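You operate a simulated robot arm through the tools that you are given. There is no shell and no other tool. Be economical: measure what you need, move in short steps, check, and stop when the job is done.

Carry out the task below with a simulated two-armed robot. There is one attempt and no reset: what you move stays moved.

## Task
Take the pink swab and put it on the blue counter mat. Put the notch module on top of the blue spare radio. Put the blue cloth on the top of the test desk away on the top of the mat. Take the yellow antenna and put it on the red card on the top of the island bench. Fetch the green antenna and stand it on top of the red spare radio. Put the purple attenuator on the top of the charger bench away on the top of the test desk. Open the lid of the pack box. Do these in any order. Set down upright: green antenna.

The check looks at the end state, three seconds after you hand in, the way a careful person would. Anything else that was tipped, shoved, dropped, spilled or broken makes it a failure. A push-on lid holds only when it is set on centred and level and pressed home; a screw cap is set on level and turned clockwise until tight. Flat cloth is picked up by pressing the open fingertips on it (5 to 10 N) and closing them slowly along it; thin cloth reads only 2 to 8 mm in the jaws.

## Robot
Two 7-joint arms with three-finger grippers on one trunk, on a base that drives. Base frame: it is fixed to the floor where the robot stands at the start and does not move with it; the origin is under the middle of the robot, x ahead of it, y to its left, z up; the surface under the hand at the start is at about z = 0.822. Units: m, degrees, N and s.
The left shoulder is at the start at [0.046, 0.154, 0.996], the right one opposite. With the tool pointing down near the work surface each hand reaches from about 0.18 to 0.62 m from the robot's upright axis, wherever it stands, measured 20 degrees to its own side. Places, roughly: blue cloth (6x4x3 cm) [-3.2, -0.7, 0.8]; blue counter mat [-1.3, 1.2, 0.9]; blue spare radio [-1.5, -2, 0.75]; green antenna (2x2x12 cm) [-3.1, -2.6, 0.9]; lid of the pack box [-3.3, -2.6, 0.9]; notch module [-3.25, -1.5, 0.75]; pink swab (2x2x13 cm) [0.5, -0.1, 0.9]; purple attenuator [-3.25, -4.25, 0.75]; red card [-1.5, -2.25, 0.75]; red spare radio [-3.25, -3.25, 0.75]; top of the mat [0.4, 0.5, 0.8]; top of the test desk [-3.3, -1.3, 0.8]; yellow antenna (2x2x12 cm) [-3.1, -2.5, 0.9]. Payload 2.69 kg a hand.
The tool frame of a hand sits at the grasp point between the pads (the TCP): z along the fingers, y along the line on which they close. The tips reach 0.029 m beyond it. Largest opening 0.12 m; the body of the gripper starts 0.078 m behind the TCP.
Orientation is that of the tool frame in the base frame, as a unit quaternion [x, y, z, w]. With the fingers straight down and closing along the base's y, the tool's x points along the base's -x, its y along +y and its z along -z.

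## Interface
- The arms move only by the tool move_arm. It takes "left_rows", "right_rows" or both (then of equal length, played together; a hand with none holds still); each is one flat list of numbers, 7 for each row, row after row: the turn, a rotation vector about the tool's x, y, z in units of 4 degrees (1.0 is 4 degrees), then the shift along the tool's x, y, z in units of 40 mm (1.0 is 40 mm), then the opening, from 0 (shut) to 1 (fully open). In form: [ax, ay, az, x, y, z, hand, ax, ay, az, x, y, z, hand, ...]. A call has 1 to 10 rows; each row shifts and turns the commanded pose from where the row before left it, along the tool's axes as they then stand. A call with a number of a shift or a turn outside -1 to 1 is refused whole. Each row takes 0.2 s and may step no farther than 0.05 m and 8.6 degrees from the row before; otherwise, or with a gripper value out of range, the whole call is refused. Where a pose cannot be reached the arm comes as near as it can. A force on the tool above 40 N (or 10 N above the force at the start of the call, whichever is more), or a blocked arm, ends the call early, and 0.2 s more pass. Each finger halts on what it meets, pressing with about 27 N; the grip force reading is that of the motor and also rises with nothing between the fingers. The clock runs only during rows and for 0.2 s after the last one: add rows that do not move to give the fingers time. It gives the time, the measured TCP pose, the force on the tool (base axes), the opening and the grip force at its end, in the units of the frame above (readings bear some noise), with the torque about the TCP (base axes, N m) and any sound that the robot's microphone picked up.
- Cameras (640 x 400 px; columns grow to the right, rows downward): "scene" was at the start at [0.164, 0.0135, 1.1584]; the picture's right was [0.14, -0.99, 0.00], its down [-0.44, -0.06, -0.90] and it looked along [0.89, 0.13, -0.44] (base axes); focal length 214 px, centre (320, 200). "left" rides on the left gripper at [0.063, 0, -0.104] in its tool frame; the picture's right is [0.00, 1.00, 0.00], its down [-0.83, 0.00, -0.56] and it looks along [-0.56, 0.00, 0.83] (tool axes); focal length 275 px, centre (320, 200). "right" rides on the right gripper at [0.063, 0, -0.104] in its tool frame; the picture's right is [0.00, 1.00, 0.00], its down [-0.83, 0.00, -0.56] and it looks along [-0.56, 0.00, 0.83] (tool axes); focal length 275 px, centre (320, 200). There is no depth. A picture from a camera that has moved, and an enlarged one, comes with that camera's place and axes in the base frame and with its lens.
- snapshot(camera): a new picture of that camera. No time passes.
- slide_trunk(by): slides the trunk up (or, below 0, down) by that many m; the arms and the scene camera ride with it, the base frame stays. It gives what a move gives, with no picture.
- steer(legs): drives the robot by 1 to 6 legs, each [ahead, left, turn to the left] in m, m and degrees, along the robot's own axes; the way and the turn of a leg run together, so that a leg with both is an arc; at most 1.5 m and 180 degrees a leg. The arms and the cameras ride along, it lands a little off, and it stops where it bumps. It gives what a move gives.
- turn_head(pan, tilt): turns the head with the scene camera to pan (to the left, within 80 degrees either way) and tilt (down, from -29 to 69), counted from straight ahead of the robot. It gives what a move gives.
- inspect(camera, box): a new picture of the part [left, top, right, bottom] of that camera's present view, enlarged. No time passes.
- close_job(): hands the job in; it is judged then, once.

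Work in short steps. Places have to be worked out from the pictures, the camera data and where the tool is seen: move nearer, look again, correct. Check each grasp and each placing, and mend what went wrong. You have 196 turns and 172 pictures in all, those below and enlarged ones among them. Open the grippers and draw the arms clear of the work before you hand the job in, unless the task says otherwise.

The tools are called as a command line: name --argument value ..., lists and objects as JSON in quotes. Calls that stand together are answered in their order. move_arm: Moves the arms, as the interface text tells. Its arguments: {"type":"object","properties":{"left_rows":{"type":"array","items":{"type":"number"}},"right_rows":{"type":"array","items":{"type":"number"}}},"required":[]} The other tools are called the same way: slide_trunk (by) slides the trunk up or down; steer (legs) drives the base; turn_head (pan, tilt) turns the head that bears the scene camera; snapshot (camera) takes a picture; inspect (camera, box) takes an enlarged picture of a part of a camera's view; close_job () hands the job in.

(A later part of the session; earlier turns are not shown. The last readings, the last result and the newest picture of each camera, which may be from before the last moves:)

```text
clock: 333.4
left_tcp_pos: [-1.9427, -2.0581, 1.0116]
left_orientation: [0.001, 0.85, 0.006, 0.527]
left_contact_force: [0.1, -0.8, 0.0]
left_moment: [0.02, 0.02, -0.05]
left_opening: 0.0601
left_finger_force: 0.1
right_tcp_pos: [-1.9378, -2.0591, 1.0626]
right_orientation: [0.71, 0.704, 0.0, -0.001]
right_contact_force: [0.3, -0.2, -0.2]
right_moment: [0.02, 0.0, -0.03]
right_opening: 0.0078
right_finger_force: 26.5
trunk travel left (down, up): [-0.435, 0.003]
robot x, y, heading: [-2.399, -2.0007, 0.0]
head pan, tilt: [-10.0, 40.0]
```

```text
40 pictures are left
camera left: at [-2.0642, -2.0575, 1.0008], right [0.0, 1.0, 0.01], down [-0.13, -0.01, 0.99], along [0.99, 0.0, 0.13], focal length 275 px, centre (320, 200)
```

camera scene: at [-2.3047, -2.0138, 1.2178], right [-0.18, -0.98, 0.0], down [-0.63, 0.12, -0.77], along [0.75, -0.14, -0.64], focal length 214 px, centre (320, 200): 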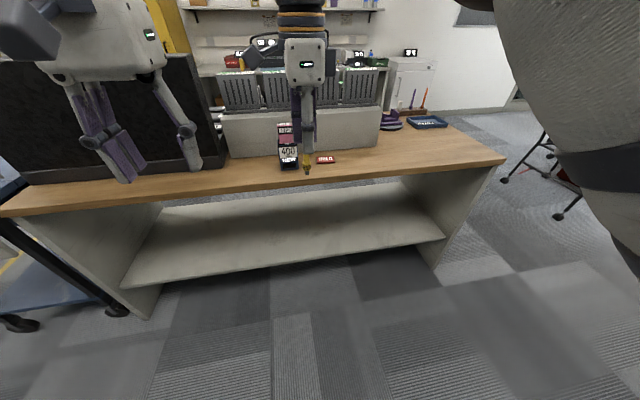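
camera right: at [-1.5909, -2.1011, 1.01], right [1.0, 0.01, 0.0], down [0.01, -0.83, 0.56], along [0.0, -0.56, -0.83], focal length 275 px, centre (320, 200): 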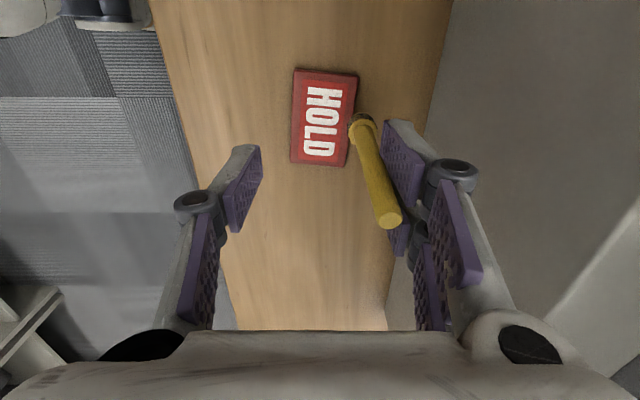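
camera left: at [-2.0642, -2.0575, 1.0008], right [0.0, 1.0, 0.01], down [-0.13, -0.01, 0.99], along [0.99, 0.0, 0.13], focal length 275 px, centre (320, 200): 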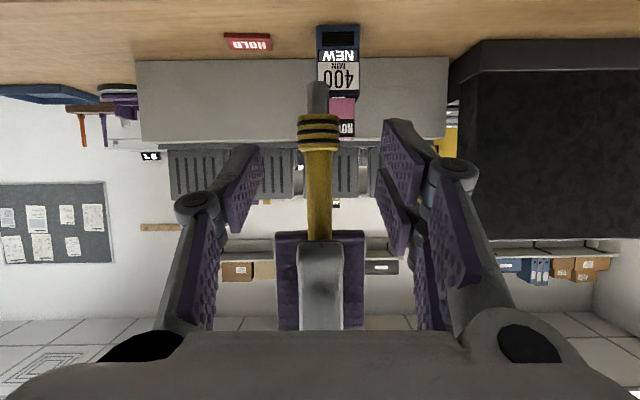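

Left fingers bracket the rod between flange and right fingertips. Close the left hand.

move_arm --left_rows '[0, 0, 0, 0, 0, 0.08, 0.5, 0, 0, 0, 0, 0, 0, 0.25, 0, 0, 0, 0, 0, 0, 0, 0, 0, 0, 0, 0, 0, 0, 0, 0, 0, 0, 0, 0, 0]'

move_arm --right_rows '[0, 0, 0, 0, 0, 0, 0.12, 0, 0, 0, 0, 0, 0, 0.2, 0, 0, 0, 0, 0, 0, 0.3, 0, 0, 0, 0, 0, 0, 0.3]'

snapshot --camera "left"

snapshot --camera "right"

```text
clock: 334.6
left_tcp_pos: [-1.9392, -2.0576, 1.0095]
left_orientation: [0.0, 0.85, 0.006, 0.527]
left_contact_force: [3.2, 8.8, -0.5]
left_moment: [-0.27, 0.17, -0.13]
left_opening: 0.0136
left_finger_force: 26.9
right_tcp_pos: [-1.9385, -2.0593, 1.0619]
right_orientation: [0.71, 0.704, -0.002, 0.0]
right_contact_force: [-4.8, -8.4, 0.2]
right_moment: [-0.16, 0.06, 0.15]
right_opening: 0.0076
right_finger_force: 26.6
trunk travel left (down, up): [-0.435, 0.003]
robot x, y, heading: [-2.3981, -1.9991, -0.5]
head pan, tilt: [-10.0, 40.0]
```

```text
clock: 335.6
left_tcp_pos: [-1.9403, -2.0587, 1.0093]
left_orientation: [0.0, 0.85, 0.005, 0.526]
left_contact_force: [-0.2, -0.4, 0.7]
left_moment: [-0.01, 0.0, 0.0]
left_opening: 0.0131
left_finger_force: 26.9
right_tcp_pos: [-1.9384, -2.0596, 1.0617]
right_orientation: [0.71, 0.704, -0.001, -0.001]
right_contact_force: [0.3, -0.4, 0.8]
right_moment: [0.01, 0.02, 0.03]
right_opening: 0.0359
right_finger_force: 0.1
trunk travel left (down, up): [-0.435, 0.003]
robot x, y, heading: [-2.3988, -2.0014, -0.2]
head pan, tilt: [-10.0, 40.0]
```

```text
39 pictures are left
camera left: at [-2.0617, -2.0581, 0.9995], right [0.0, 1.0, 0.01], down [-0.13, -0.01, 0.99], along [0.99, 0.0, 0.13], focal length 275 px, centre (320, 200)
```

left: 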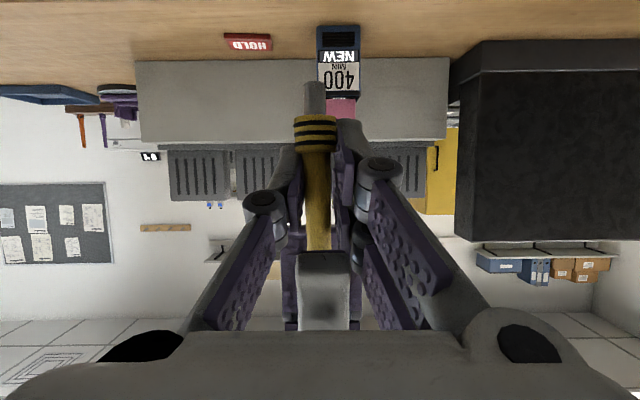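

```text
38 pictures are left
camera right: at [-1.9362, -1.9953, 1.1656], right [1.0, 0.0, 0.0], down [0.0, -0.83, 0.56], along [0.0, -0.56, -0.83], focal length 275 px, centre (320, 200)
```

right: 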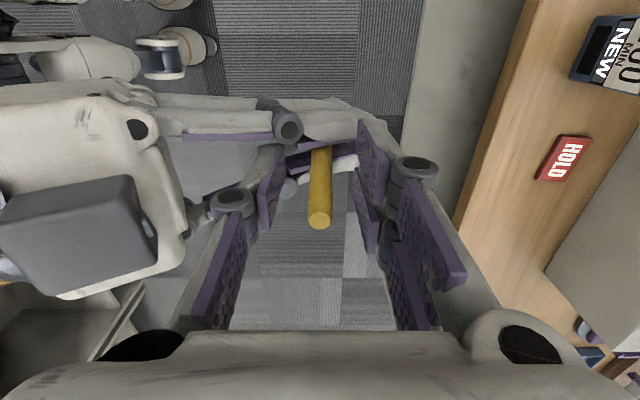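

Freed: the left hand now holds the antenna. Raise the right hand and move it aside, then drive ahead and right toward the card.

move_arm --right_rows '[0, 0, 0, 0, 0, -1, 0.3, 0, 0, 0, 0, 0, -1, 0.3, 0, 0, 0, -0.7, 0, -0.7, 0.3, 0, 0, 0, -1, 0, 0, 0.3, 0, 0, 0, -1, 0, 0, 0.3, 0, 0, 0, -1, 0, 0, 0.3, 0, 0, 0, -0.8, 0, 0, 0.3, 0, 0, 0, 0, 0, 0, 0.3]'

steer --legs '[[0, -0.105, 0], [0.3, 0, 0]]'

snapshot --camera "left"

snapshot --camera "scene"

```text
clock: 337.4
left_tcp_pos: [-1.9401, -2.058, 1.0092]
left_orientation: [0.0, 0.85, 0.006, 0.526]
left_contact_force: [-0.2, -0.1, -1.3]
left_moment: [-0.04, -0.01, 0.0]
left_opening: 0.0129
left_finger_force: 27.1
right_tcp_pos: [-1.9394, -2.2184, 1.1468]
right_orientation: [0.71, 0.704, -0.001, -0.001]
right_contact_force: [0.0, 0.1, 0.1]
right_moment: [-0.01, 0.01, 0.03]
right_opening: 0.036
right_finger_force: 0.1
right hand out of reach, approached as far as the arm can: row 2, 3
trunk travel left (down, up): [-0.435, 0.003]
robot x, y, heading: [-2.3959, -2.0008, -0.3]
head pan, tilt: [-10.0, 40.0]
```

```text
clock: 340.5
left_tcp_pos: [-1.6413, -2.1642, 1.0089]
left_orientation: [0.0, 0.851, 0.005, 0.526]
left_contact_force: [0.3, 0.2, 0.2]
left_moment: [0.03, 0.0, -0.02]
left_opening: 0.0131
left_finger_force: 26.7
right_tcp_pos: [-1.6402, -2.3252, 1.148]
right_orientation: [0.709, 0.705, -0.001, -0.001]
right_contact_force: [0.7, 0.8, -1.1]
right_moment: [0.01, 0.01, -0.03]
right_opening: 0.036
right_finger_force: 0.0
trunk travel left (down, up): [-0.435, 0.003]
robot x, y, heading: [-2.0995, -2.103, -0.0]
head pan, tilt: [-10.0, 40.0]
```

```text
37 pictures are left
camera left: at [-1.7625, -2.1641, 0.9994], right [-0.01, 1.0, 0.01], down [-0.13, -0.01, 0.99], along [0.99, 0.0, 0.13], focal length 275 px, centre (320, 200)
```

left: 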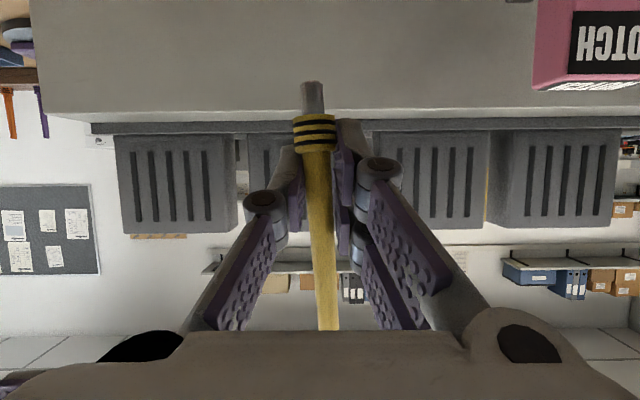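

```text
36 pictures are left
camera scene: at [-2.0057, -2.1233, 1.2174], right [-0.2, -0.98, 0.0], down [-0.63, 0.13, -0.76], along [0.75, -0.15, -0.65], focal length 214 px, centre (320, 200)
```

scene: 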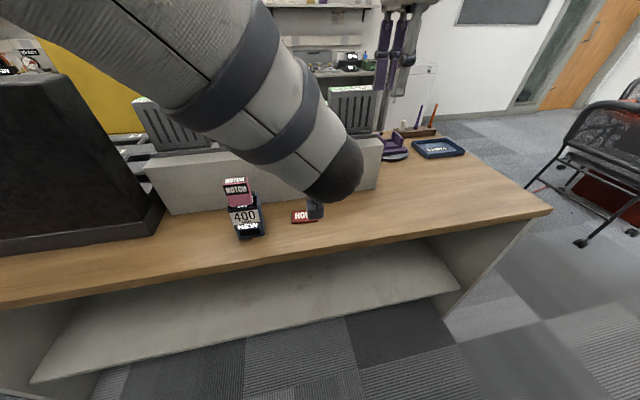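

The rod leans ~3° (top toward +y); correct that with a small roll about base x, then move forward/down toward the card.

move_arm --left_rows '[-0.37, 0, 0.74, 0, 0, 0, 0, 0, 0, 0, 0.62, 0, 0.63, 0, 0, 0, 0, 0.62, 0, 0.63, 0, 0, 0, 0, 0.62, 0, 0.63, 0, 0, 0, 0, 0.62, 0, 0.63, 0, 0, 0, 0, 0, 0, 0, 0]'

snapshot --camera "left"

inspect --camera "scene" --box '[220, 130, 420, 260]'

```text
clock: 341.9
left_tcp_pos: [-1.5936, -2.1504, 0.876]
left_orientation: [0.01, 0.85, 0.032, 0.525]
left_contact_force: [-0.2, -0.5, -0.3]
left_moment: [-0.02, -0.02, -0.01]
left_opening: 0.013
left_finger_force: 26.9
right_tcp_pos: [-1.6411, -2.3253, 1.1471]
right_orientation: [0.71, 0.705, -0.001, -0.001]
right_contact_force: [0.4, 0.1, 0.4]
right_moment: [-0.02, -0.01, 0.01]
right_opening: 0.036
right_finger_force: 0.1
trunk travel left (down, up): [-0.435, 0.003]
robot x, y, heading: [-2.0987, -2.1069, -0.3]
head pan, tilt: [-10.0, 40.0]
```

```text
35 pictures are left
camera left: at [-1.7154, -2.1515, 0.8643], right [-0.01, 1.0, 0.07], down [-0.13, -0.07, 0.99], along [0.99, 0.0, 0.13], focal length 275 px, centre (320, 200)
```

left: 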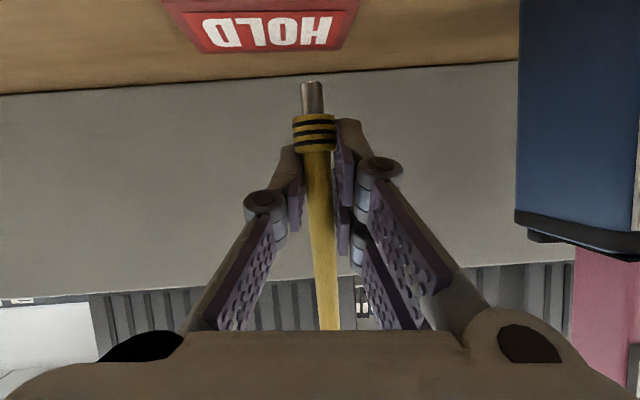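

```text
3.08 times, centred on (320, 195) of scene
camera zoom: at [-2.0062, -2.1213, 1.2178], right [-0.18, -0.98, 0.0], down [-0.63, 0.11, -0.77], along [0.75, -0.14, -0.64], focal length 660 px, centre (320, 215)
```

zoom: 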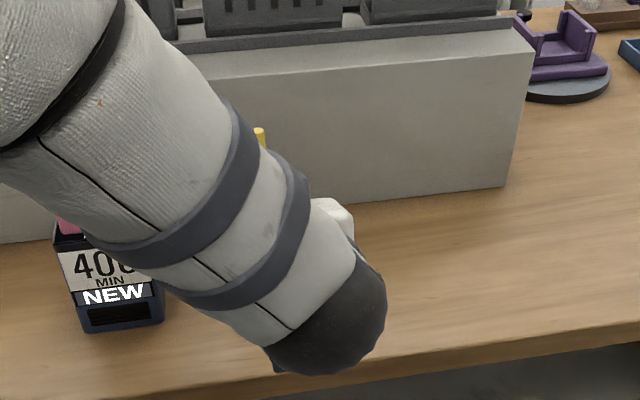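

Rod now vertical; card centre (from the earlier top view) is [-1.588,-2.167]. Shift −1.5 cm in y, +5 mm in x, down 1.2 cm.

move_arm --left_rows '[0, 0, 0, 0, -0.4, 0, 0, 0, 0, 0, 0.21, 0, 0.245, 0, 0, 0, 0, 0, 0, 0, 0]'

snapshot --camera "left"

```text
clock: 342.7
left_tcp_pos: [-1.5924, -2.171, 0.863]
left_orientation: [0.016, 0.85, 0.031, 0.525]
left_contact_force: [-0.1, 0.0, -0.4]
left_moment: [-0.01, 0.05, -0.01]
left_opening: 0.0129
left_finger_force: 27.1
right_tcp_pos: [-1.64, -2.3248, 1.1463]
right_orientation: [0.709, 0.705, 0.001, 0.0]
right_contact_force: [0.5, -0.5, 0.7]
right_moment: [-0.03, -0.02, 0.01]
right_opening: 0.0359
right_finger_force: 0.1
trunk travel left (down, up): [-0.435, 0.003]
robot x, y, heading: [-2.0955, -2.1061, -0.3]
head pan, tilt: [-10.0, 40.0]
```

```text
33 pictures are left
camera left: at [-1.7126, -2.1699, 0.8521], right [0.0, 1.0, 0.07], down [-0.13, -0.07, 0.99], along [0.99, -0.01, 0.13], focal length 275 px, centre (320, 200)
```

left: 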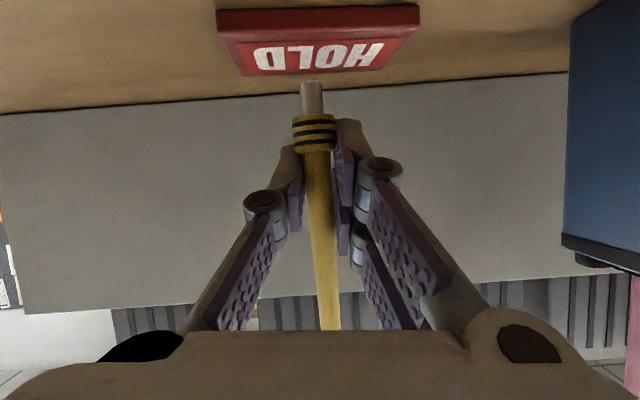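

Geometry checks: the stub hovers ~1 cm above the card's centre. Lower 8 mm.

move_arm --left_rows '[0, 0, 0, 0.09, 0, 0.045, 0, 0, 0, 0, 0.09, 0, 0.045, 0, 0, 0, 0, 0, 0, 0, 0]'

snapshot --camera "left"

```text
clock: 343.5
left_tcp_pos: [-1.5911, -2.1689, 0.8553]
left_orientation: [0.014, 0.85, 0.031, 0.526]
left_contact_force: [-0.3, -0.2, 0.5]
left_moment: [0.02, -0.03, -0.03]
left_opening: 0.0129
left_finger_force: 27.3
right_tcp_pos: [-1.6408, -2.3241, 1.1467]
right_orientation: [0.71, 0.704, 0.0, -0.001]
right_contact_force: [-0.1, 0.0, 0.2]
right_moment: [-0.05, 0.0, -0.01]
right_opening: 0.036
right_finger_force: 0.1
trunk travel left (down, up): [-0.435, 0.003]
robot x, y, heading: [-2.0982, -2.1063, -0.3]
head pan, tilt: [-10.0, 40.0]
```

```text
32 pictures are left
camera left: at [-1.712, -2.1682, 0.8443], right [-0.01, 1.0, 0.07], down [-0.13, -0.07, 0.99], along [0.99, 0.0, 0.13], focal length 275 px, centre (320, 200)
```

left: 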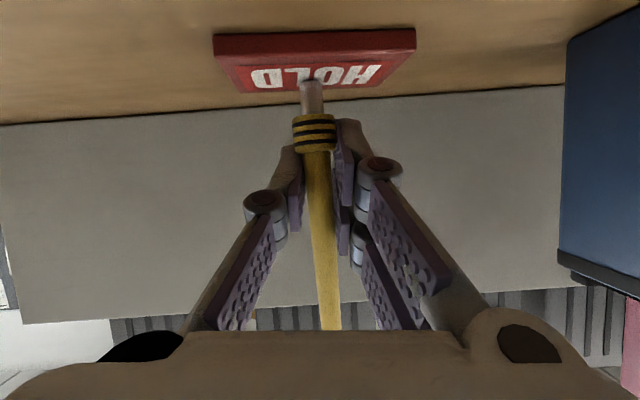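

Almost touching. Creep 2–3 mm.

move_arm --left_rows '[0, 0, 0, 0.045, 0, 0.022, 0, 0, 0, 0, 0.022, 0, 0.011, 0, 0, 0, 0, 0, 0, 0, 0]'

```text
clock: 344.3
left_tcp_pos: [-1.5901, -2.1689, 0.8543]
left_orientation: [0.015, 0.849, 0.029, 0.527]
left_contact_force: [-0.4, -0.8, 3.4]
left_moment: [0.0, -0.01, 0.0]
left_opening: 0.0128
left_finger_force: 27.5
right_tcp_pos: [-1.6413, -2.3245, 1.1472]
right_orientation: [0.71, 0.705, -0.001, 0.0]
right_contact_force: [-0.6, -0.1, 0.2]
right_moment: [0.03, 0.0, -0.03]
right_opening: 0.0361
right_finger_force: 0.0
trunk travel left (down, up): [-0.435, 0.003]
robot x, y, heading: [-2.0984, -2.1067, 0.0]
head pan, tilt: [-10.0, 40.0]
```

Contact 3.4 N. Open slowly.

move_arm --left_rows '[0, 0, 0, 0, 0, 0, 0.11, 0, 0, 0, 0, 0, 0, 0.12, 0, 0, 0, 0, 0, 0, 0.13, 0, 0, 0, 0, 0, 0, 0.15, 0, 0, 0, 0, 0, 0, 0.18, 0, 0, 0, 0, 0, 0, 0.24, 0, 0, 0, 0, 0, 0, 0.32, 0, 0, 0, 0, 0, 0, 0.4, 0, 0, 0, 0, 0, 0, 0.4]'

snapshot --camera "left"

```text
clock: 346.3
left_tcp_pos: [-1.5893, -2.1688, 0.8528]
left_orientation: [0.016, 0.85, 0.029, 0.526]
left_contact_force: [1.0, 0.1, -0.4]
left_moment: [0.02, 0.0, -0.05]
left_opening: 0.0482
left_finger_force: 0.0
right_tcp_pos: [-1.6395, -2.3245, 1.1467]
right_orientation: [0.71, 0.704, 0.0, -0.001]
right_contact_force: [0.6, -1.1, 0.2]
right_moment: [-0.01, 0.03, -0.02]
right_opening: 0.0359
right_finger_force: 0.0
trunk travel left (down, up): [-0.435, 0.003]
robot x, y, heading: [-2.103, -2.1084, -0.5]
head pan, tilt: [-10.0, 40.0]
```

```text
31 pictures are left
camera left: at [-1.712, -2.1681, 0.8418], right [-0.01, 1.0, 0.07], down [-0.13, -0.07, 0.99], along [0.99, 0.0, 0.13], focal length 275 px, centre (320, 200)
```

left: 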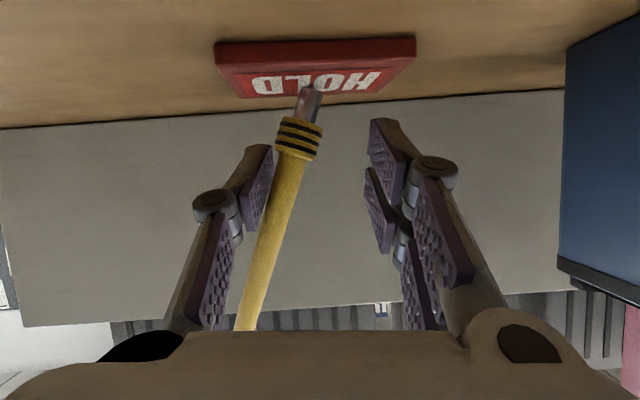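

It won't balance on its stub here, so I'll lay it down instead: re-grip, lift, and pitch the hand back to vertical so the antenna lies nearly flat along x over the card.

move_arm --left_rows '[0, 0, 0, 0, 0, 0, 0.3, 0, 0, 0, 0, 0, 0, 0.2, 0, 0, 0, 0, 0, 0, 0.1, 0, 0, 0, 0, 0, 0, 0, 0, 0, 0, 0, 0, 0, 0, 0, 0, 0, 0, 0, 0, 0, 0, 0, 0, -0.7, 0, -0.35, 0, 0, 0, 0, -0.7, 0, -0.35, 0, 0, 0, 0, -0.4, 0, -0.5, 0]'

snapshot --camera "left"

```text
clock: 348.3
left_tcp_pos: [-1.5995, -2.1723, 0.9404]
left_orientation: [0.008, 0.85, 0.031, 0.526]
left_contact_force: [-0.5, 1.0, 0.2]
left_moment: [0.03, -0.02, 0.01]
left_opening: 0.0139
left_finger_force: 26.5
right_tcp_pos: [-1.6412, -2.3245, 1.1474]
right_orientation: [0.71, 0.704, 0.0, 0.0]
right_contact_force: [0.2, -0.7, 0.1]
right_moment: [0.0, -0.02, 0.01]
right_opening: 0.0361
right_finger_force: 0.1
trunk travel left (down, up): [-0.435, 0.003]
robot x, y, heading: [-2.1011, -2.1081, -0.2]
head pan, tilt: [-10.0, 40.0]
```

```text
30 pictures are left
camera left: at [-1.7211, -2.1735, 0.9311], right [-0.01, 1.0, 0.06], down [-0.13, -0.07, 0.99], along [0.99, 0.01, 0.13], focal length 275 px, centre (320, 200)
```

left: 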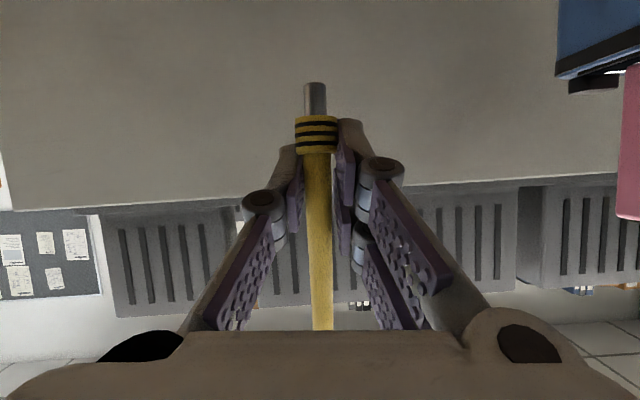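

Rod straight in the jaws. Pitching the hand +68° about tool y.

move_arm --left_rows '[0, 1, 0, 0, 0, 0, 0, 0, 1, 0, 0, 0, 0, 0, 0, 1, 0, 0, 0, 0, 0, 0, 1, 0, 0, 0, 0, 0, 0, 1, 0, 0, 0, 0, 0, 0, 1, 0, 0, 0, 0, 0, 0, 1, 0, 0, 0, 0, 0, 0, 1, 0, 0, 0, 0, 0, 0, 1, 0, 0, 0, 0, 0]'

move_arm --left_rows '[0, 1, 0, 0, 0, 0, 0, 0, 1, 0, 0, 0, 0, 0, 0, 1, 0, 0, 0, 0, 0, 0, 1, 0, 0, 0, 0, 0, 0, 1, 0, 0, 0, 0, 0, 0, 1, 0, 0, 0, 0, 0, 0, 1, 0, 0, 0, 0, 0, 0, 1, 0, 0, 0, 0, 0, 0, 0, 0, 0, 0, 0, 0]'

snapshot --camera "left"

inspect --camera "scene" --box '[220, 130, 420, 260]'

```text
clock: 350.3
left_tcp_pos: [-1.6002, -2.1745, 0.9385]
left_orientation: [0.004, 0.971, 0.034, 0.236]
left_contact_force: [0.4, 0.1, -0.7]
left_moment: [0.0, 0.0, 0.04]
left_opening: 0.0131
left_finger_force: 27.4
right_tcp_pos: [-1.6398, -2.3255, 1.1459]
right_orientation: [0.709, 0.705, -0.002, -0.001]
right_contact_force: [-0.2, 0.7, -0.3]
right_moment: [0.0, 0.01, 0.02]
right_opening: 0.036
right_finger_force: 0.0
trunk travel left (down, up): [-0.435, 0.003]
robot x, y, heading: [-2.0972, -2.107, -0.1]
head pan, tilt: [-10.0, 40.0]
```

```text
clock: 352.3
left_tcp_pos: [-1.6224, -2.1642, 0.9374]
left_orientation: [-0.005, 0.999, 0.034, -0.005]
left_contact_force: [0.0, -1.0, -0.8]
left_moment: [-0.02, -0.01, 0.0]
left_opening: 0.0126
left_finger_force: 27.5
left hand out of reach, approached as far as the arm can: row 6, 7, 8
right_tcp_pos: [-1.6407, -2.3249, 1.1467]
right_orientation: [0.71, 0.705, -0.001, -0.001]
right_contact_force: [-0.6, 0.5, 0.0]
right_moment: [-0.02, -0.05, 0.01]
right_opening: 0.036
right_finger_force: 0.2
trunk travel left (down, up): [-0.435, 0.003]
robot x, y, heading: [-2.1029, -2.1072, -0.5]
head pan, tilt: [-10.0, 40.0]
```

```text
29 pictures are left
camera left: at [-1.6853, -2.1712, 1.0421], right [0.0, 1.0, 0.07], down [0.84, -0.03, 0.55], along [0.55, 0.06, -0.83], focal length 275 px, centre (320, 200)
```

left: 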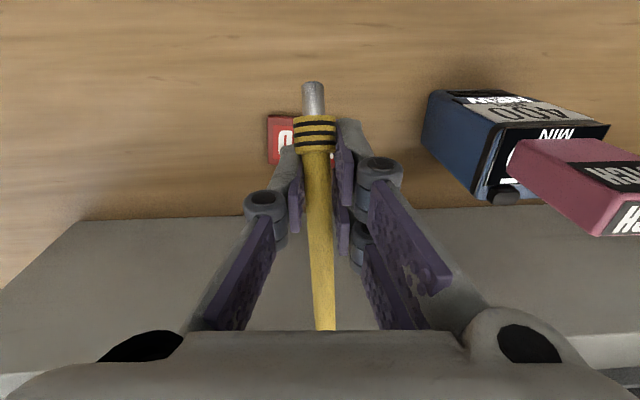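

```text
3.08 times, centred on (320, 195) of scene
camera zoom: at [-2.0057, -2.1213, 1.2177], right [-0.18, -0.98, 0.0], down [-0.63, 0.11, -0.77], along [0.75, -0.14, -0.64], focal length 660 px, centre (320, 215)
```

zoom: 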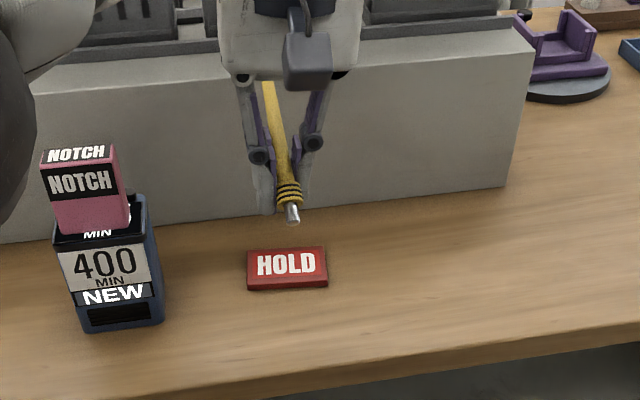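

Hand is vertical with the rod ~26° from flat. Drive 2 cm closer and lower to just above the card.

steer --legs '[[0.02, 0, 0]]'

move_arm --left_rows '[0, 0, 0, 0, 0, 0.8, 0, 0, 0, 0, 0, 0, 0.8, 0, 0, 0, 0, 0, 0, 0, 0]'

inspect --camera "scene" --box '[220, 130, 420, 260]'

```text
clock: 353.1
left_tcp_pos: [-1.6022, -2.1649, 0.9374]
left_orientation: [-0.004, 0.999, 0.033, -0.003]
left_contact_force: [-0.5, 0.4, 0.6]
left_moment: [-0.02, 0.03, 0.0]
left_opening: 0.0126
left_finger_force: 26.8
right_tcp_pos: [-1.621, -2.3238, 1.147]
right_orientation: [0.71, 0.704, -0.001, -0.001]
right_contact_force: [1.1, -0.2, -0.8]
right_moment: [-0.01, 0.04, 0.0]
right_opening: 0.036
right_finger_force: 0.2
trunk travel left (down, up): [-0.435, 0.003]
robot x, y, heading: [-2.0751, -2.1075, -0.4]
head pan, tilt: [-10.0, 40.0]
```

```text
clock: 353.9
left_tcp_pos: [-1.604, -2.1592, 0.8744]
left_orientation: [-0.004, 0.999, 0.033, -0.003]
left_contact_force: [0.0, 0.3, -0.4]
left_moment: [0.0, -0.01, 0.02]
left_opening: 0.0129
left_finger_force: 26.7
right_tcp_pos: [-1.6206, -2.3252, 1.1471]
right_orientation: [0.71, 0.704, -0.001, -0.001]
right_contact_force: [-0.1, 0.2, 0.7]
right_moment: [0.0, -0.03, 0.0]
right_opening: 0.036
right_finger_force: 0.1
trunk travel left (down, up): [-0.435, 0.003]
robot x, y, heading: [-2.0788, -2.1077, -0.2]
head pan, tilt: [-10.0, 40.0]
```

```text
3.08 times, centred on (320, 195) of scene
camera zoom: at [-1.9862, -2.1214, 1.2178], right [-0.18, -0.98, 0.0], down [-0.63, 0.11, -0.77], along [0.75, -0.14, -0.64], focal length 660 px, centre (320, 215)
```

zoom: 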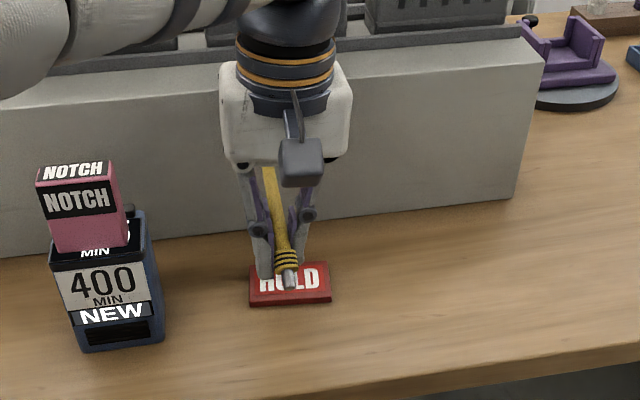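

Aligned with the card ([-1.590,-2.169]). Shift −6 mm in y and lower to contact.

move_arm --left_rows '[0, 0, 0, 0, -0.15, 0.4, 0, 0, 0, 0, 0, 0, 0.3, 0, 0, 0, 0, 0, 0, 0.12, 0, 0, 0, 0, 0, 0, 0.1, 0, 0, 0, 0, 0, 0, 0, 0]'

inspect --camera "scene" --box '[260, 160, 380, 250]'

```text
clock: 355.1
left_tcp_pos: [-1.6038, -2.1645, 0.8366]
left_orientation: [-0.004, 0.999, 0.033, -0.005]
left_contact_force: [0.3, 0.7, -0.5]
left_moment: [-0.04, -0.01, -0.01]
left_opening: 0.0125
left_finger_force: 26.6
right_tcp_pos: [-1.6197, -2.3242, 1.146]
right_orientation: [0.71, 0.704, 0.0, -0.001]
right_contact_force: [-0.6, -1.3, -0.3]
right_moment: [-0.01, -0.02, -0.01]
right_opening: 0.036
right_finger_force: 0.0
trunk travel left (down, up): [-0.435, 0.003]
robot x, y, heading: [-2.0798, -2.1089, 0.0]
head pan, tilt: [-10.0, 40.0]
```

```text
4.44 times, centred on (320, 205) of scene
camera zoom: at [-1.9859, -2.1214, 1.2177], right [-0.18, -0.98, 0.0], down [-0.63, 0.11, -0.77], along [0.75, -0.14, -0.64], focal length 953 px, centre (320, 178)
```

zoom: 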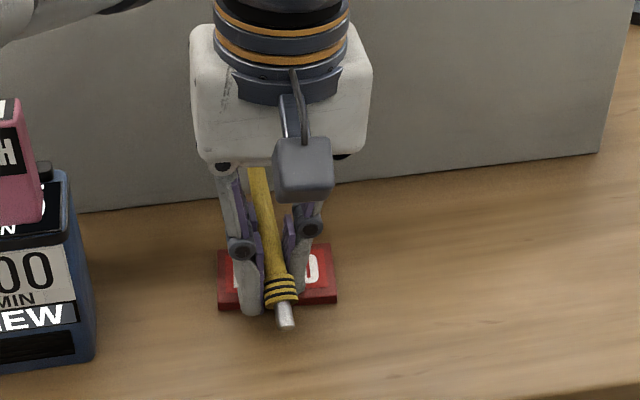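

No contact yet; creep on.

move_arm --left_rows '[0, 0, 0, 0, 0, 0.08, 0, 0, 0, 0, 0, 0, 0.08, 0, 0, 0, 0, 0, 0, 0, 0]'

```text
clock: 355.9
left_tcp_pos: [-1.6028, -2.1638, 0.8342]
left_orientation: [-0.004, 0.999, 0.032, 0.0]
left_contact_force: [0.7, -4.2, 33.3]
left_moment: [-0.35, -0.04, -0.04]
left_opening: 0.0125
left_finger_force: 26.8
right_tcp_pos: [-1.6228, -2.3247, 1.1495]
right_orientation: [0.709, 0.705, 0.0, 0.0]
right_contact_force: [0.0, 0.3, -0.3]
right_moment: [-0.04, -0.04, 0.0]
right_opening: 0.0362
right_finger_force: 0.1
trunk travel left (down, up): [-0.435, 0.003]
robot x, y, heading: [-2.0821, -2.1067, -0.4]
head pan, tilt: [-10.0, 40.0]
```

Fingertips reached the card. Ease 2.5 mm and open gently.

move_arm --left_rows '[0, 0, 0, 0, 0, -0.1, 0, 0, 0, 0, 0, 0, 0, 0.11, 0, 0, 0, 0, 0, 0, 0.13, 0, 0, 0, 0, 0, 0, 0.16, 0, 0, 0, 0, 0, 0, 0.22, 0, 0, 0, 0, 0, 0, 0.3, 0, 0, 0, 0, 0, 0, 0.3]'

snapshot --camera "left"

inspect --camera "scene" --box '[260, 160, 380, 250]'

```text
clock: 357.4
left_tcp_pos: [-1.6062, -2.1641, 0.8337]
left_orientation: [-0.004, 0.999, 0.033, -0.004]
left_contact_force: [-0.3, -2.4, 8.6]
left_moment: [0.03, -0.11, -0.02]
left_opening: 0.0359
left_finger_force: 0.1
right_tcp_pos: [-1.6205, -2.3239, 1.147]
right_orientation: [0.709, 0.705, 0.0, -0.001]
right_contact_force: [-0.2, -0.2, 0.5]
right_moment: [0.0, -0.05, -0.01]
right_opening: 0.0359
right_finger_force: 0.1
trunk travel left (down, up): [-0.435, 0.003]
robot x, y, heading: [-2.0785, -2.1086, -0.3]
head pan, tilt: [-10.0, 40.0]
```

```text
25 pictures are left
camera left: at [-1.6684, -2.1703, 0.9381], right [0.0, 1.0, 0.07], down [0.84, -0.03, 0.55], along [0.55, 0.06, -0.83], focal length 275 px, centre (320, 200)
```

left: 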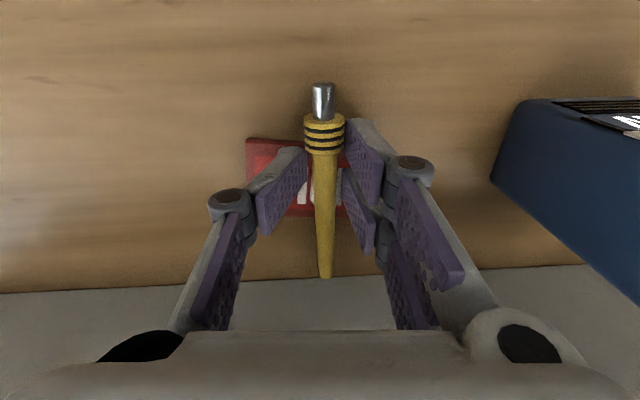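

```text
4.44 times, centred on (320, 205) of scene
camera zoom: at [-1.9869, -2.1213, 1.2177], right [-0.18, -0.98, 0.0], down [-0.63, 0.11, -0.77], along [0.75, -0.14, -0.64], focal length 953 px, centre (320, 178)
```

zoom: 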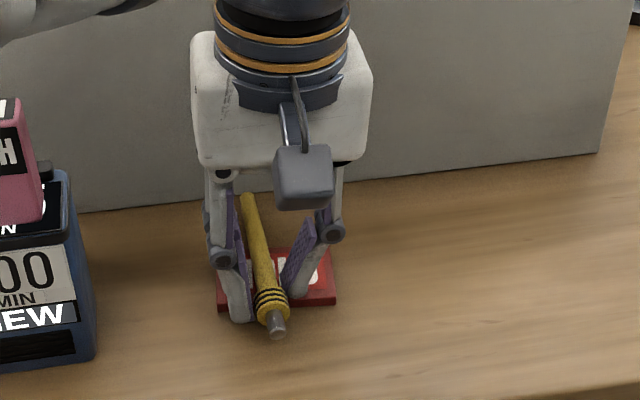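

Antenna lies across the card. Lift the left hand straight up and check.

move_arm --left_rows '[0, 0, 0, 0, 0, -0.3, 0.32, 0, 0, 0, 0, 0, -0.8, 0.32, 0, 0, 0, 0, 0, -1, 0.32, 0, 0, 0, 0.3, 0, -1, 0.32, 0, 0, 0, 0.5, 0, -1, 0.32, 0, 0, 0, 0.5, 0.6, -1, 0.32, 0, 0, 0, 0, 0.9, 0, 0.32, 0, 0, 0, 0, 0.9, 0, 0.32, 0, 0, 0, 0, 0.9, 0, 0.32]'

inspect --camera "scene" --box '[220, 130, 420, 260]'

```text
refused: row 6 steps farther than a row can; nothing moved
```

```text
3.08 times, centred on (320, 195) of scene
camera zoom: at [-1.9869, -2.1213, 1.2177], right [-0.18, -0.98, 0.0], down [-0.63, 0.11, -0.77], along [0.75, -0.14, -0.64], focal length 660 px, centre (320, 215)
```

zoom: 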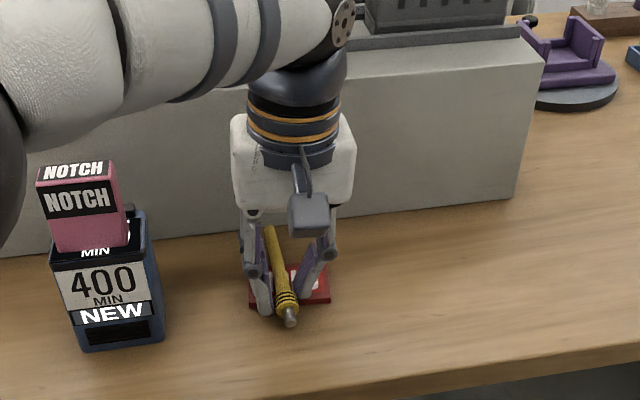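

move_arm --left_rows '[0, 0, 0, 0, 0, -0.3, 0.32, 0, 0, 0, 0, 0, -0.8, 0.32, 0, 0, 0, 0, 0, -1, 0.32, 0, 0, 0, 0.3, 0, -1, 0.32, 0, 0, 0, 0.5, 0, -1, 0.32, 0, 0, 0, 0.4, 0.3, -0.9, 0.32, 0, 0, 0, 0, 0.9, 0, 0.32, 0, 0, 0, 0, 0.9, 0, 0.32, 0, 0, 0, 0, 0.9, 0, 0.32]'

inspect --camera "scene" --box '[220, 130, 420, 260]'

```text
clock: 359.4
left_tcp_pos: [-1.6533, -2.0558, 1.045]
left_orientation: [-0.004, 0.999, 0.033, -0.004]
left_contact_force: [-0.3, 0.1, 0.8]
left_moment: [-0.03, 0.01, -0.01]
left_opening: 0.0384
left_finger_force: 0.2
right_tcp_pos: [-1.6213, -2.3241, 1.1473]
right_orientation: [0.71, 0.704, -0.002, -0.001]
right_contact_force: [0.1, 0.0, -0.7]
right_moment: [-0.02, 0.0, 0.01]
right_opening: 0.0359
right_finger_force: 0.1
trunk travel left (down, up): [-0.435, 0.003]
robot x, y, heading: [-2.078, -2.1078, -0.5]
head pan, tilt: [-10.0, 40.0]
```

```text
3.08 times, centred on (320, 195) of scene
camera zoom: at [-1.9861, -2.1208, 1.2177], right [-0.18, -0.98, 0.0], down [-0.63, 0.11, -0.77], along [0.75, -0.14, -0.64], focal length 660 px, centre (320, 215)
```

zoom: 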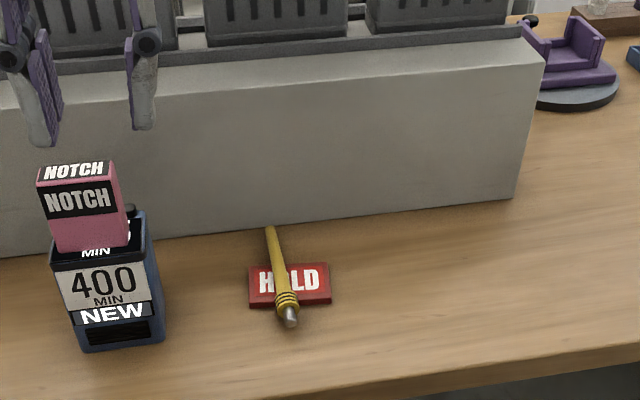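

Yellow antenna is on the red card. Now the purple attenuator: back off, turn, go toward the charger bench and look.

steer --legs '[[-0.35, 0, 0], [0, 0, 180], [0, 1.2, 0]]'

turn_head --pan 50 --tilt 25

snapshot --camera "scene"

```text
clock: 378.1
left_tcp_pos: [-2.8923, -3.3518, 1.0445]
left_orientation: [0.999, -0.005, 0.005, 0.033]
left_contact_force: [0.1, 0.0, 0.2]
left_moment: [0.02, 0.02, 0.0]
left_opening: 0.0385
left_finger_force: 0.1
right_tcp_pos: [-2.9209, -3.0845, 1.1476]
right_orientation: [-0.698, 0.716, -0.001, 0.0]
right_contact_force: [-0.1, -0.5, -0.2]
right_moment: [0.03, -0.04, 0.01]
right_opening: 0.036
right_finger_force: 0.1
trunk travel left (down, up): [-0.435, 0.003]
robot x, y, heading: [-2.4644, -3.3099, 178.5]
head pan, tilt: [-10.0, 40.0]
```

```text
clock: 379.4
left_tcp_pos: [-2.8937, -3.3514, 1.0456]
left_orientation: [0.999, -0.005, 0.004, 0.034]
left_contact_force: [0.8, 0.4, 0.1]
left_moment: [-0.01, 0.0, -0.04]
left_opening: 0.0385
left_finger_force: 0.1
right_tcp_pos: [-2.9207, -3.0844, 1.1463]
right_orientation: [-0.698, 0.716, -0.001, 0.0]
right_contact_force: [-0.3, -0.1, 0.1]
right_moment: [-0.02, -0.03, 0.0]
right_opening: 0.0361
right_finger_force: 0.1
trunk travel left (down, up): [-0.435, 0.003]
robot x, y, heading: [-2.4643, -3.3087, 178.8]
head pan, tilt: [50.0, 25.0]
```

```text
21 pictures are left
camera scene: at [-2.5304, -3.3786, 1.241], right [-0.75, 0.66, 0.0], down [0.28, 0.32, -0.91], along [-0.6, -0.68, -0.42], focal length 214 px, centre (320, 200)
```

scene: 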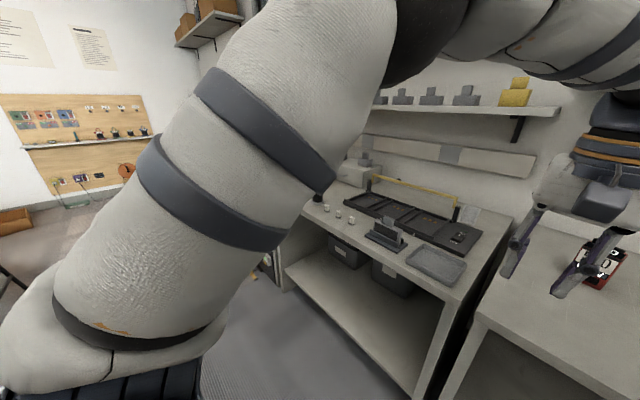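

Purple attenuator estimated at ≈[-3.35,-4.36]. Sidestep 0.85 m further left and look straight.

steer --legs '[[0, 0.85, 1.2]]'

turn_head --pan 12 --tilt 30

snapshot --camera "scene"

```text
clock: 386.4
left_tcp_pos: [-2.9055, -4.2095, 1.0448]
left_orientation: [0.999, 0.002, 0.004, 0.033]
left_contact_force: [-0.5, -0.3, 0.0]
left_moment: [-0.03, 0.01, -0.03]
left_opening: 0.0383
left_finger_force: 0.1
right_tcp_pos: [-2.9381, -3.9416, 1.1474]
right_orientation: [-0.703, 0.711, -0.001, 0.001]
right_contact_force: [0.1, 0.7, 0.2]
right_moment: [0.02, -0.01, 0.01]
right_opening: 0.036
right_finger_force: 0.1
trunk travel left (down, up): [-0.435, 0.003]
robot x, y, heading: [-2.4822, -4.1605, 179.3]
head pan, tilt: [50.0, 25.0]
```

```text
clock: 387.4
left_tcp_pos: [-2.9059, -4.2092, 1.0442]
left_orientation: [0.999, 0.002, 0.005, 0.033]
left_contact_force: [0.4, 0.3, 0.7]
left_moment: [-0.02, 0.0, 0.03]
left_opening: 0.0383
left_finger_force: 0.1
right_tcp_pos: [-2.9375, -3.9428, 1.1464]
right_orientation: [-0.704, 0.71, -0.001, 0.001]
right_contact_force: [0.1, 0.2, -0.2]
right_moment: [0.01, 0.02, -0.01]
right_opening: 0.036
right_finger_force: 0.1
trunk travel left (down, up): [-0.435, 0.003]
robot x, y, heading: [-2.4766, -4.1643, 179.7]
head pan, tilt: [12.0, 30.0]
```

```text
20 pictures are left
camera scene: at [-2.5714, -4.1792, 1.2331], right [-0.2, 0.98, 0.0], down [0.49, 0.1, -0.87], along [-0.85, -0.17, -0.5], focal length 214 px, centre (320, 200)
```

scene: 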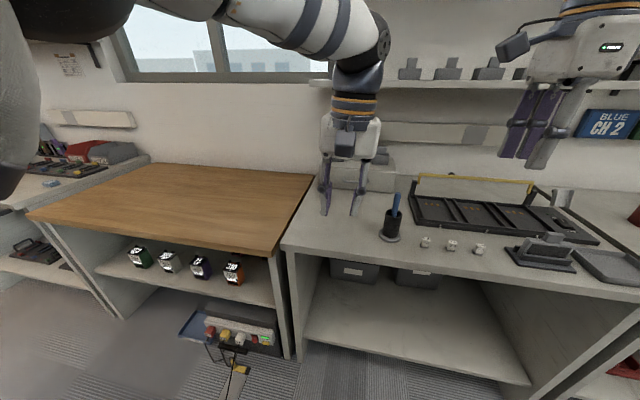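

It should be right behind the left fingers; use the left camera.

snapshot --camera "left"

```text
19 pictures are left
camera left: at [-2.8437, -4.2023, 1.1487], right [0.0, -1.0, 0.07], down [-0.84, 0.04, 0.55], along [-0.55, -0.06, -0.83], focal length 275 px, centre (320, 200)
```

left: 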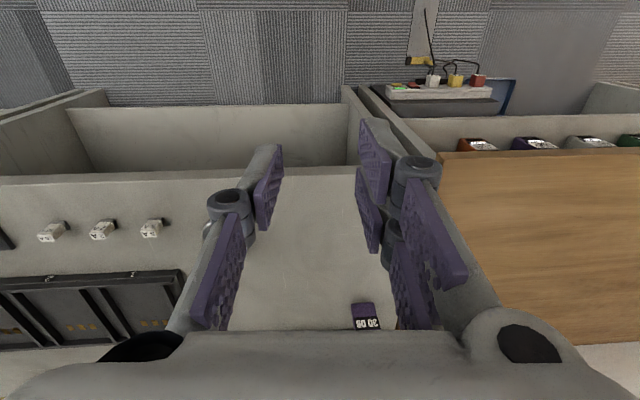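

Attenuator (30 DB) at ≈[-3.31,-4.31]. Drive closer and level the left hand, opening 9 cm.

steer --legs '[[0.32, 0.04, 0]]'

move_arm --left_rows '[0.96, 0, 0, 0, 0, 0, 0.7, 0, 0, 0, 0, 0.6, 0, 0.75, 0, 0, 0, 0, 0.6, 0, 0.75, 0, 0, 0, 0, 0, 0, 0.75]'

snapshot --camera "left"

```text
clock: 389.5
left_tcp_pos: [-3.2174, -4.247, 1.0449]
left_orientation: [0.999, 0.002, 0.004, 0.034]
left_contact_force: [-0.1, -0.1, -0.9]
left_moment: [0.0, -0.02, 0.02]
left_opening: 0.0384
left_finger_force: 0.0
right_tcp_pos: [-3.2489, -3.9794, 1.1472]
right_orientation: [-0.702, 0.712, 0.0, 0.001]
right_contact_force: [-0.9, -0.7, 0.2]
right_moment: [-0.06, -0.05, 0.02]
right_opening: 0.0359
right_finger_force: 0.1
trunk travel left (down, up): [-0.435, 0.003]
robot x, y, heading: [-2.7936, -4.1992, 179.5]
head pan, tilt: [12.0, 30.0]
```

```text
clock: 390.5
left_tcp_pos: [-3.2143, -4.2949, 1.0439]
left_orientation: [1.0, 0.002, 0.005, 0.0]
left_contact_force: [-0.9, -0.1, -0.1]
left_moment: [0.05, 0.0, 0.01]
left_opening: 0.0899
left_finger_force: 0.0
right_tcp_pos: [-3.2494, -3.9783, 1.1466]
right_orientation: [-0.703, 0.711, 0.0, 0.0]
right_contact_force: [-0.3, 0.4, 0.2]
right_moment: [-0.01, 0.0, 0.03]
right_opening: 0.0361
right_finger_force: 0.1
trunk travel left (down, up): [-0.435, 0.003]
robot x, y, heading: [-2.7907, -4.1998, 179.4]
head pan, tilt: [12.0, 30.0]
```

```text
18 pictures are left
camera left: at [-3.1541, -4.2937, 1.1473], right [0.0, -1.0, 0.0], down [-0.84, 0.0, 0.55], along [-0.55, 0.0, -0.84], focal length 275 px, centre (320, 200)
```

left: 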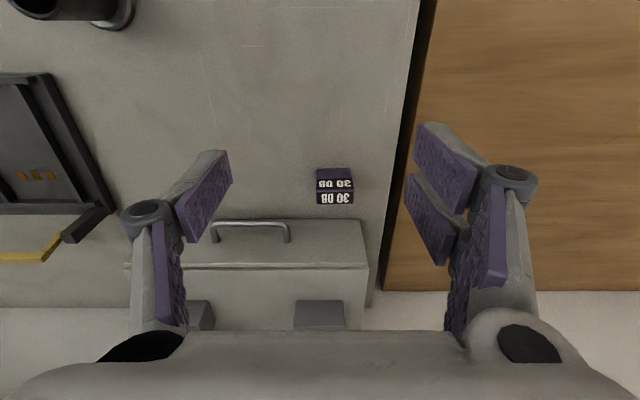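

Module top centre ≈[-3.338,-4.312], a low box right behind it. Move above at z≈0.93 and verify.

move_arm --left_rows '[0, 0, 0, -0.75, 0.11, 0.5, 0.7, 0, 0, 0, -0.75, 0.11, 0.5, 0.7, 0, 0, 0, -0.75, 0.11, 0.5, 0.7, 0, 0, 0, -0.75, 0.11, 0.5, 0.7, 0, 0, 0, 0, 0, 0.8, 0.7, 0, 0, 0, 0, 0, 0, 0.7]'

snapshot --camera "left"

```text
clock: 391.9
left_tcp_pos: [-3.3351, -4.3134, 0.9305]
left_orientation: [1.0, 0.001, 0.004, 0.0]
left_contact_force: [0.1, -0.5, 1.1]
left_moment: [0.02, 0.01, -0.01]
left_opening: 0.0841
left_finger_force: 0.1
right_tcp_pos: [-3.2495, -3.9791, 1.1469]
right_orientation: [-0.703, 0.711, 0.0, 0.001]
right_contact_force: [0.0, -0.5, 0.2]
right_moment: [-0.03, 0.03, -0.01]
right_opening: 0.036
right_finger_force: 0.0
trunk travel left (down, up): [-0.435, 0.003]
robot x, y, heading: [-2.7946, -4.2031, 179.2]
head pan, tilt: [12.0, 30.0]
```

```text
17 pictures are left
camera left: at [-3.2737, -4.3126, 1.0346], right [0.0, -1.0, 0.0], down [-0.84, 0.0, 0.55], along [-0.55, 0.0, -0.84], focal length 275 px, centre (320, 200)
```

left: 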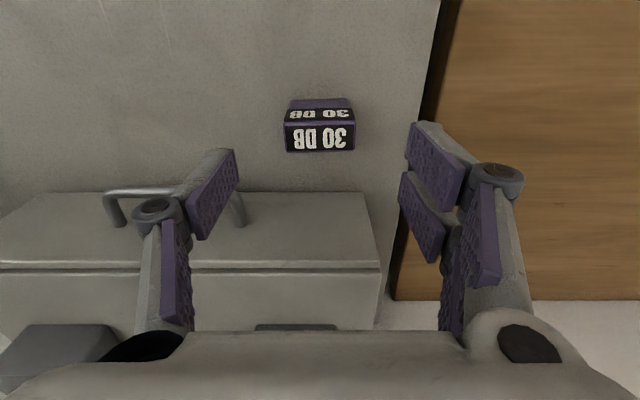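

Centred. Lower 8 cm and close.

move_arm --left_rows '[0, 0, 0, -0.06, 0, 0.7, 0.7, 0, 0, 0, 0, 0, 0.7, 0.7, 0, 0, 0, 0, 0, 0.55, 0.7, 0, 0, 0, 0, 0, 0, 0.6, 0, 0, 0, 0, 0, 0, 0.4, 0, 0, 0, 0, 0, 0, 0.2, 0, 0, 0, 0, 0, 0, 0, 0, 0, 0, 0, 0, 0, 0, 0, 0, 0, 0, 0, 0, 0]'

move_arm --left_rows '[0, 0, 0, 0, 0, -0.6, 0, 0, 0, 0, 0, 0, -0.9, 0, 0, 0, 0, 0, 0, -1, 0, 0, 0, 0, 0, 0, -1, 0, 0, 0, 0, 0.5, 0, -1, 0, 0, 0, 0, 0.5, 0, -1, 0, 0, 0, 0, 0, 0, 0, 0]'

snapshot --camera "left"

```text
clock: 393.9
left_tcp_pos: [-3.338, -4.3136, 0.8525]
left_orientation: [1.0, 0.001, 0.003, 0.0]
left_contact_force: [0.5, 0.0, 0.9]
left_moment: [-0.02, 0.01, 0.01]
left_opening: 0.0473
left_finger_force: 26.9
right_tcp_pos: [-3.248, -3.9792, 1.1472]
right_orientation: [-0.703, 0.711, -0.001, 0.001]
right_contact_force: [0.4, -0.1, -0.4]
right_moment: [-0.02, -0.05, -0.01]
right_opening: 0.0359
right_finger_force: 0.1
trunk travel left (down, up): [-0.435, 0.003]
robot x, y, heading: [-2.7892, -4.1996, 179.4]
head pan, tilt: [12.0, 30.0]
```

```text
clock: 395.5
left_tcp_pos: [-3.2921, -4.3132, 1.0718]
left_orientation: [1.0, 0.002, 0.005, 0.0]
left_contact_force: [0.7, -0.1, -0.9]
left_moment: [-0.02, -0.03, -0.03]
left_opening: 0.0478
left_finger_force: 26.9
left hand out of reach, approached as far as the arm can: row 4
right_tcp_pos: [-3.2495, -3.9798, 1.1476]
right_orientation: [-0.703, 0.711, -0.001, 0.001]
right_contact_force: [0.7, 0.8, 0.5]
right_moment: [0.0, -0.04, 0.02]
right_opening: 0.036
right_finger_force: 0.0
trunk travel left (down, up): [-0.435, 0.003]
robot x, y, heading: [-2.7893, -4.1989, 179.2]
head pan, tilt: [12.0, 30.0]
```

```text
16 pictures are left
camera left: at [-3.2303, -4.3131, 1.176], right [0.0, -1.0, 0.0], down [-0.84, 0.0, 0.55], along [-0.55, 0.0, -0.84], focal length 275 px, centre (320, 200)
```

left: 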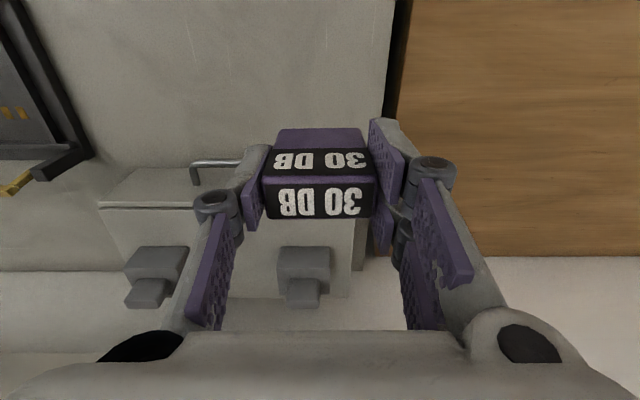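

Attenuator held. Drive along the aisle to the free spot on the test desk where the cloth was ([-3.15,-0.667]).

steer --legs '[[-0.38, 0, 0.6], [0, -1.4, 0], [0, -1.4, 0], [0, -0.84, 0]]'

turn_head --pan 10 --tilt 35

snapshot --camera "scene"

```text
clock: 425.1
left_tcp_pos: [-2.9773, -0.7452, 1.0706]
left_orientation: [1.0, 0.025, 0.004, 0.0]
left_contact_force: [0.2, -0.3, -0.7]
left_moment: [-0.01, 0.02, 0.01]
left_opening: 0.0473
left_finger_force: 27.0
right_tcp_pos: [-2.9507, -0.4088, 1.1469]
right_orientation: [0.72, -0.694, 0.001, -0.001]
right_contact_force: [0.4, -0.2, -0.4]
right_moment: [0.01, 0.01, -0.02]
right_opening: 0.0362
right_finger_force: 0.0
trunk travel left (down, up): [-0.435, 0.003]
robot x, y, heading: [-2.4807, -0.6028, -177.7]
head pan, tilt: [12.0, 30.0]
```

```text
clock: 425.7
left_tcp_pos: [-2.9774, -0.7444, 1.0715]
left_orientation: [1.0, 0.027, 0.005, 0.001]
left_contact_force: [0.2, 0.3, -1.4]
left_moment: [0.03, 0.02, 0.01]
left_opening: 0.0471
left_finger_force: 27.0
right_tcp_pos: [-2.9507, -0.4087, 1.1461]
right_orientation: [0.72, -0.694, 0.0, -0.001]
right_contact_force: [-1.3, 0.0, 0.2]
right_moment: [0.01, 0.0, 0.02]
right_opening: 0.0356
right_finger_force: 0.2
trunk travel left (down, up): [-0.435, 0.003]
robot x, y, heading: [-2.4854, -0.6064, -177.8]
head pan, tilt: [10.0, 35.0]
```

```text
15 pictures are left
camera scene: at [-2.5725, -0.6246, 1.2253], right [-0.21, 0.98, 0.0], down [0.56, 0.12, -0.82], along [-0.8, -0.17, -0.57], focal length 214 px, centre (320, 200)
```

scene: 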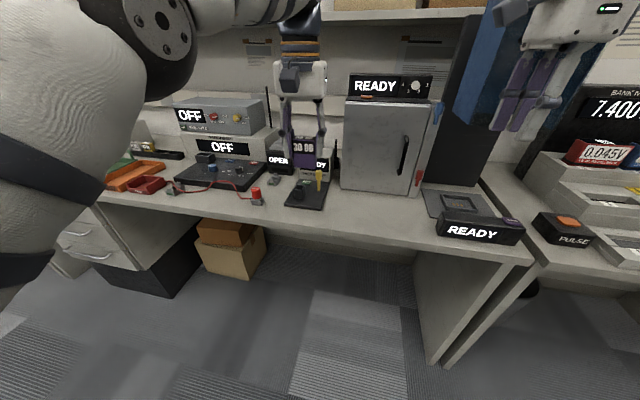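

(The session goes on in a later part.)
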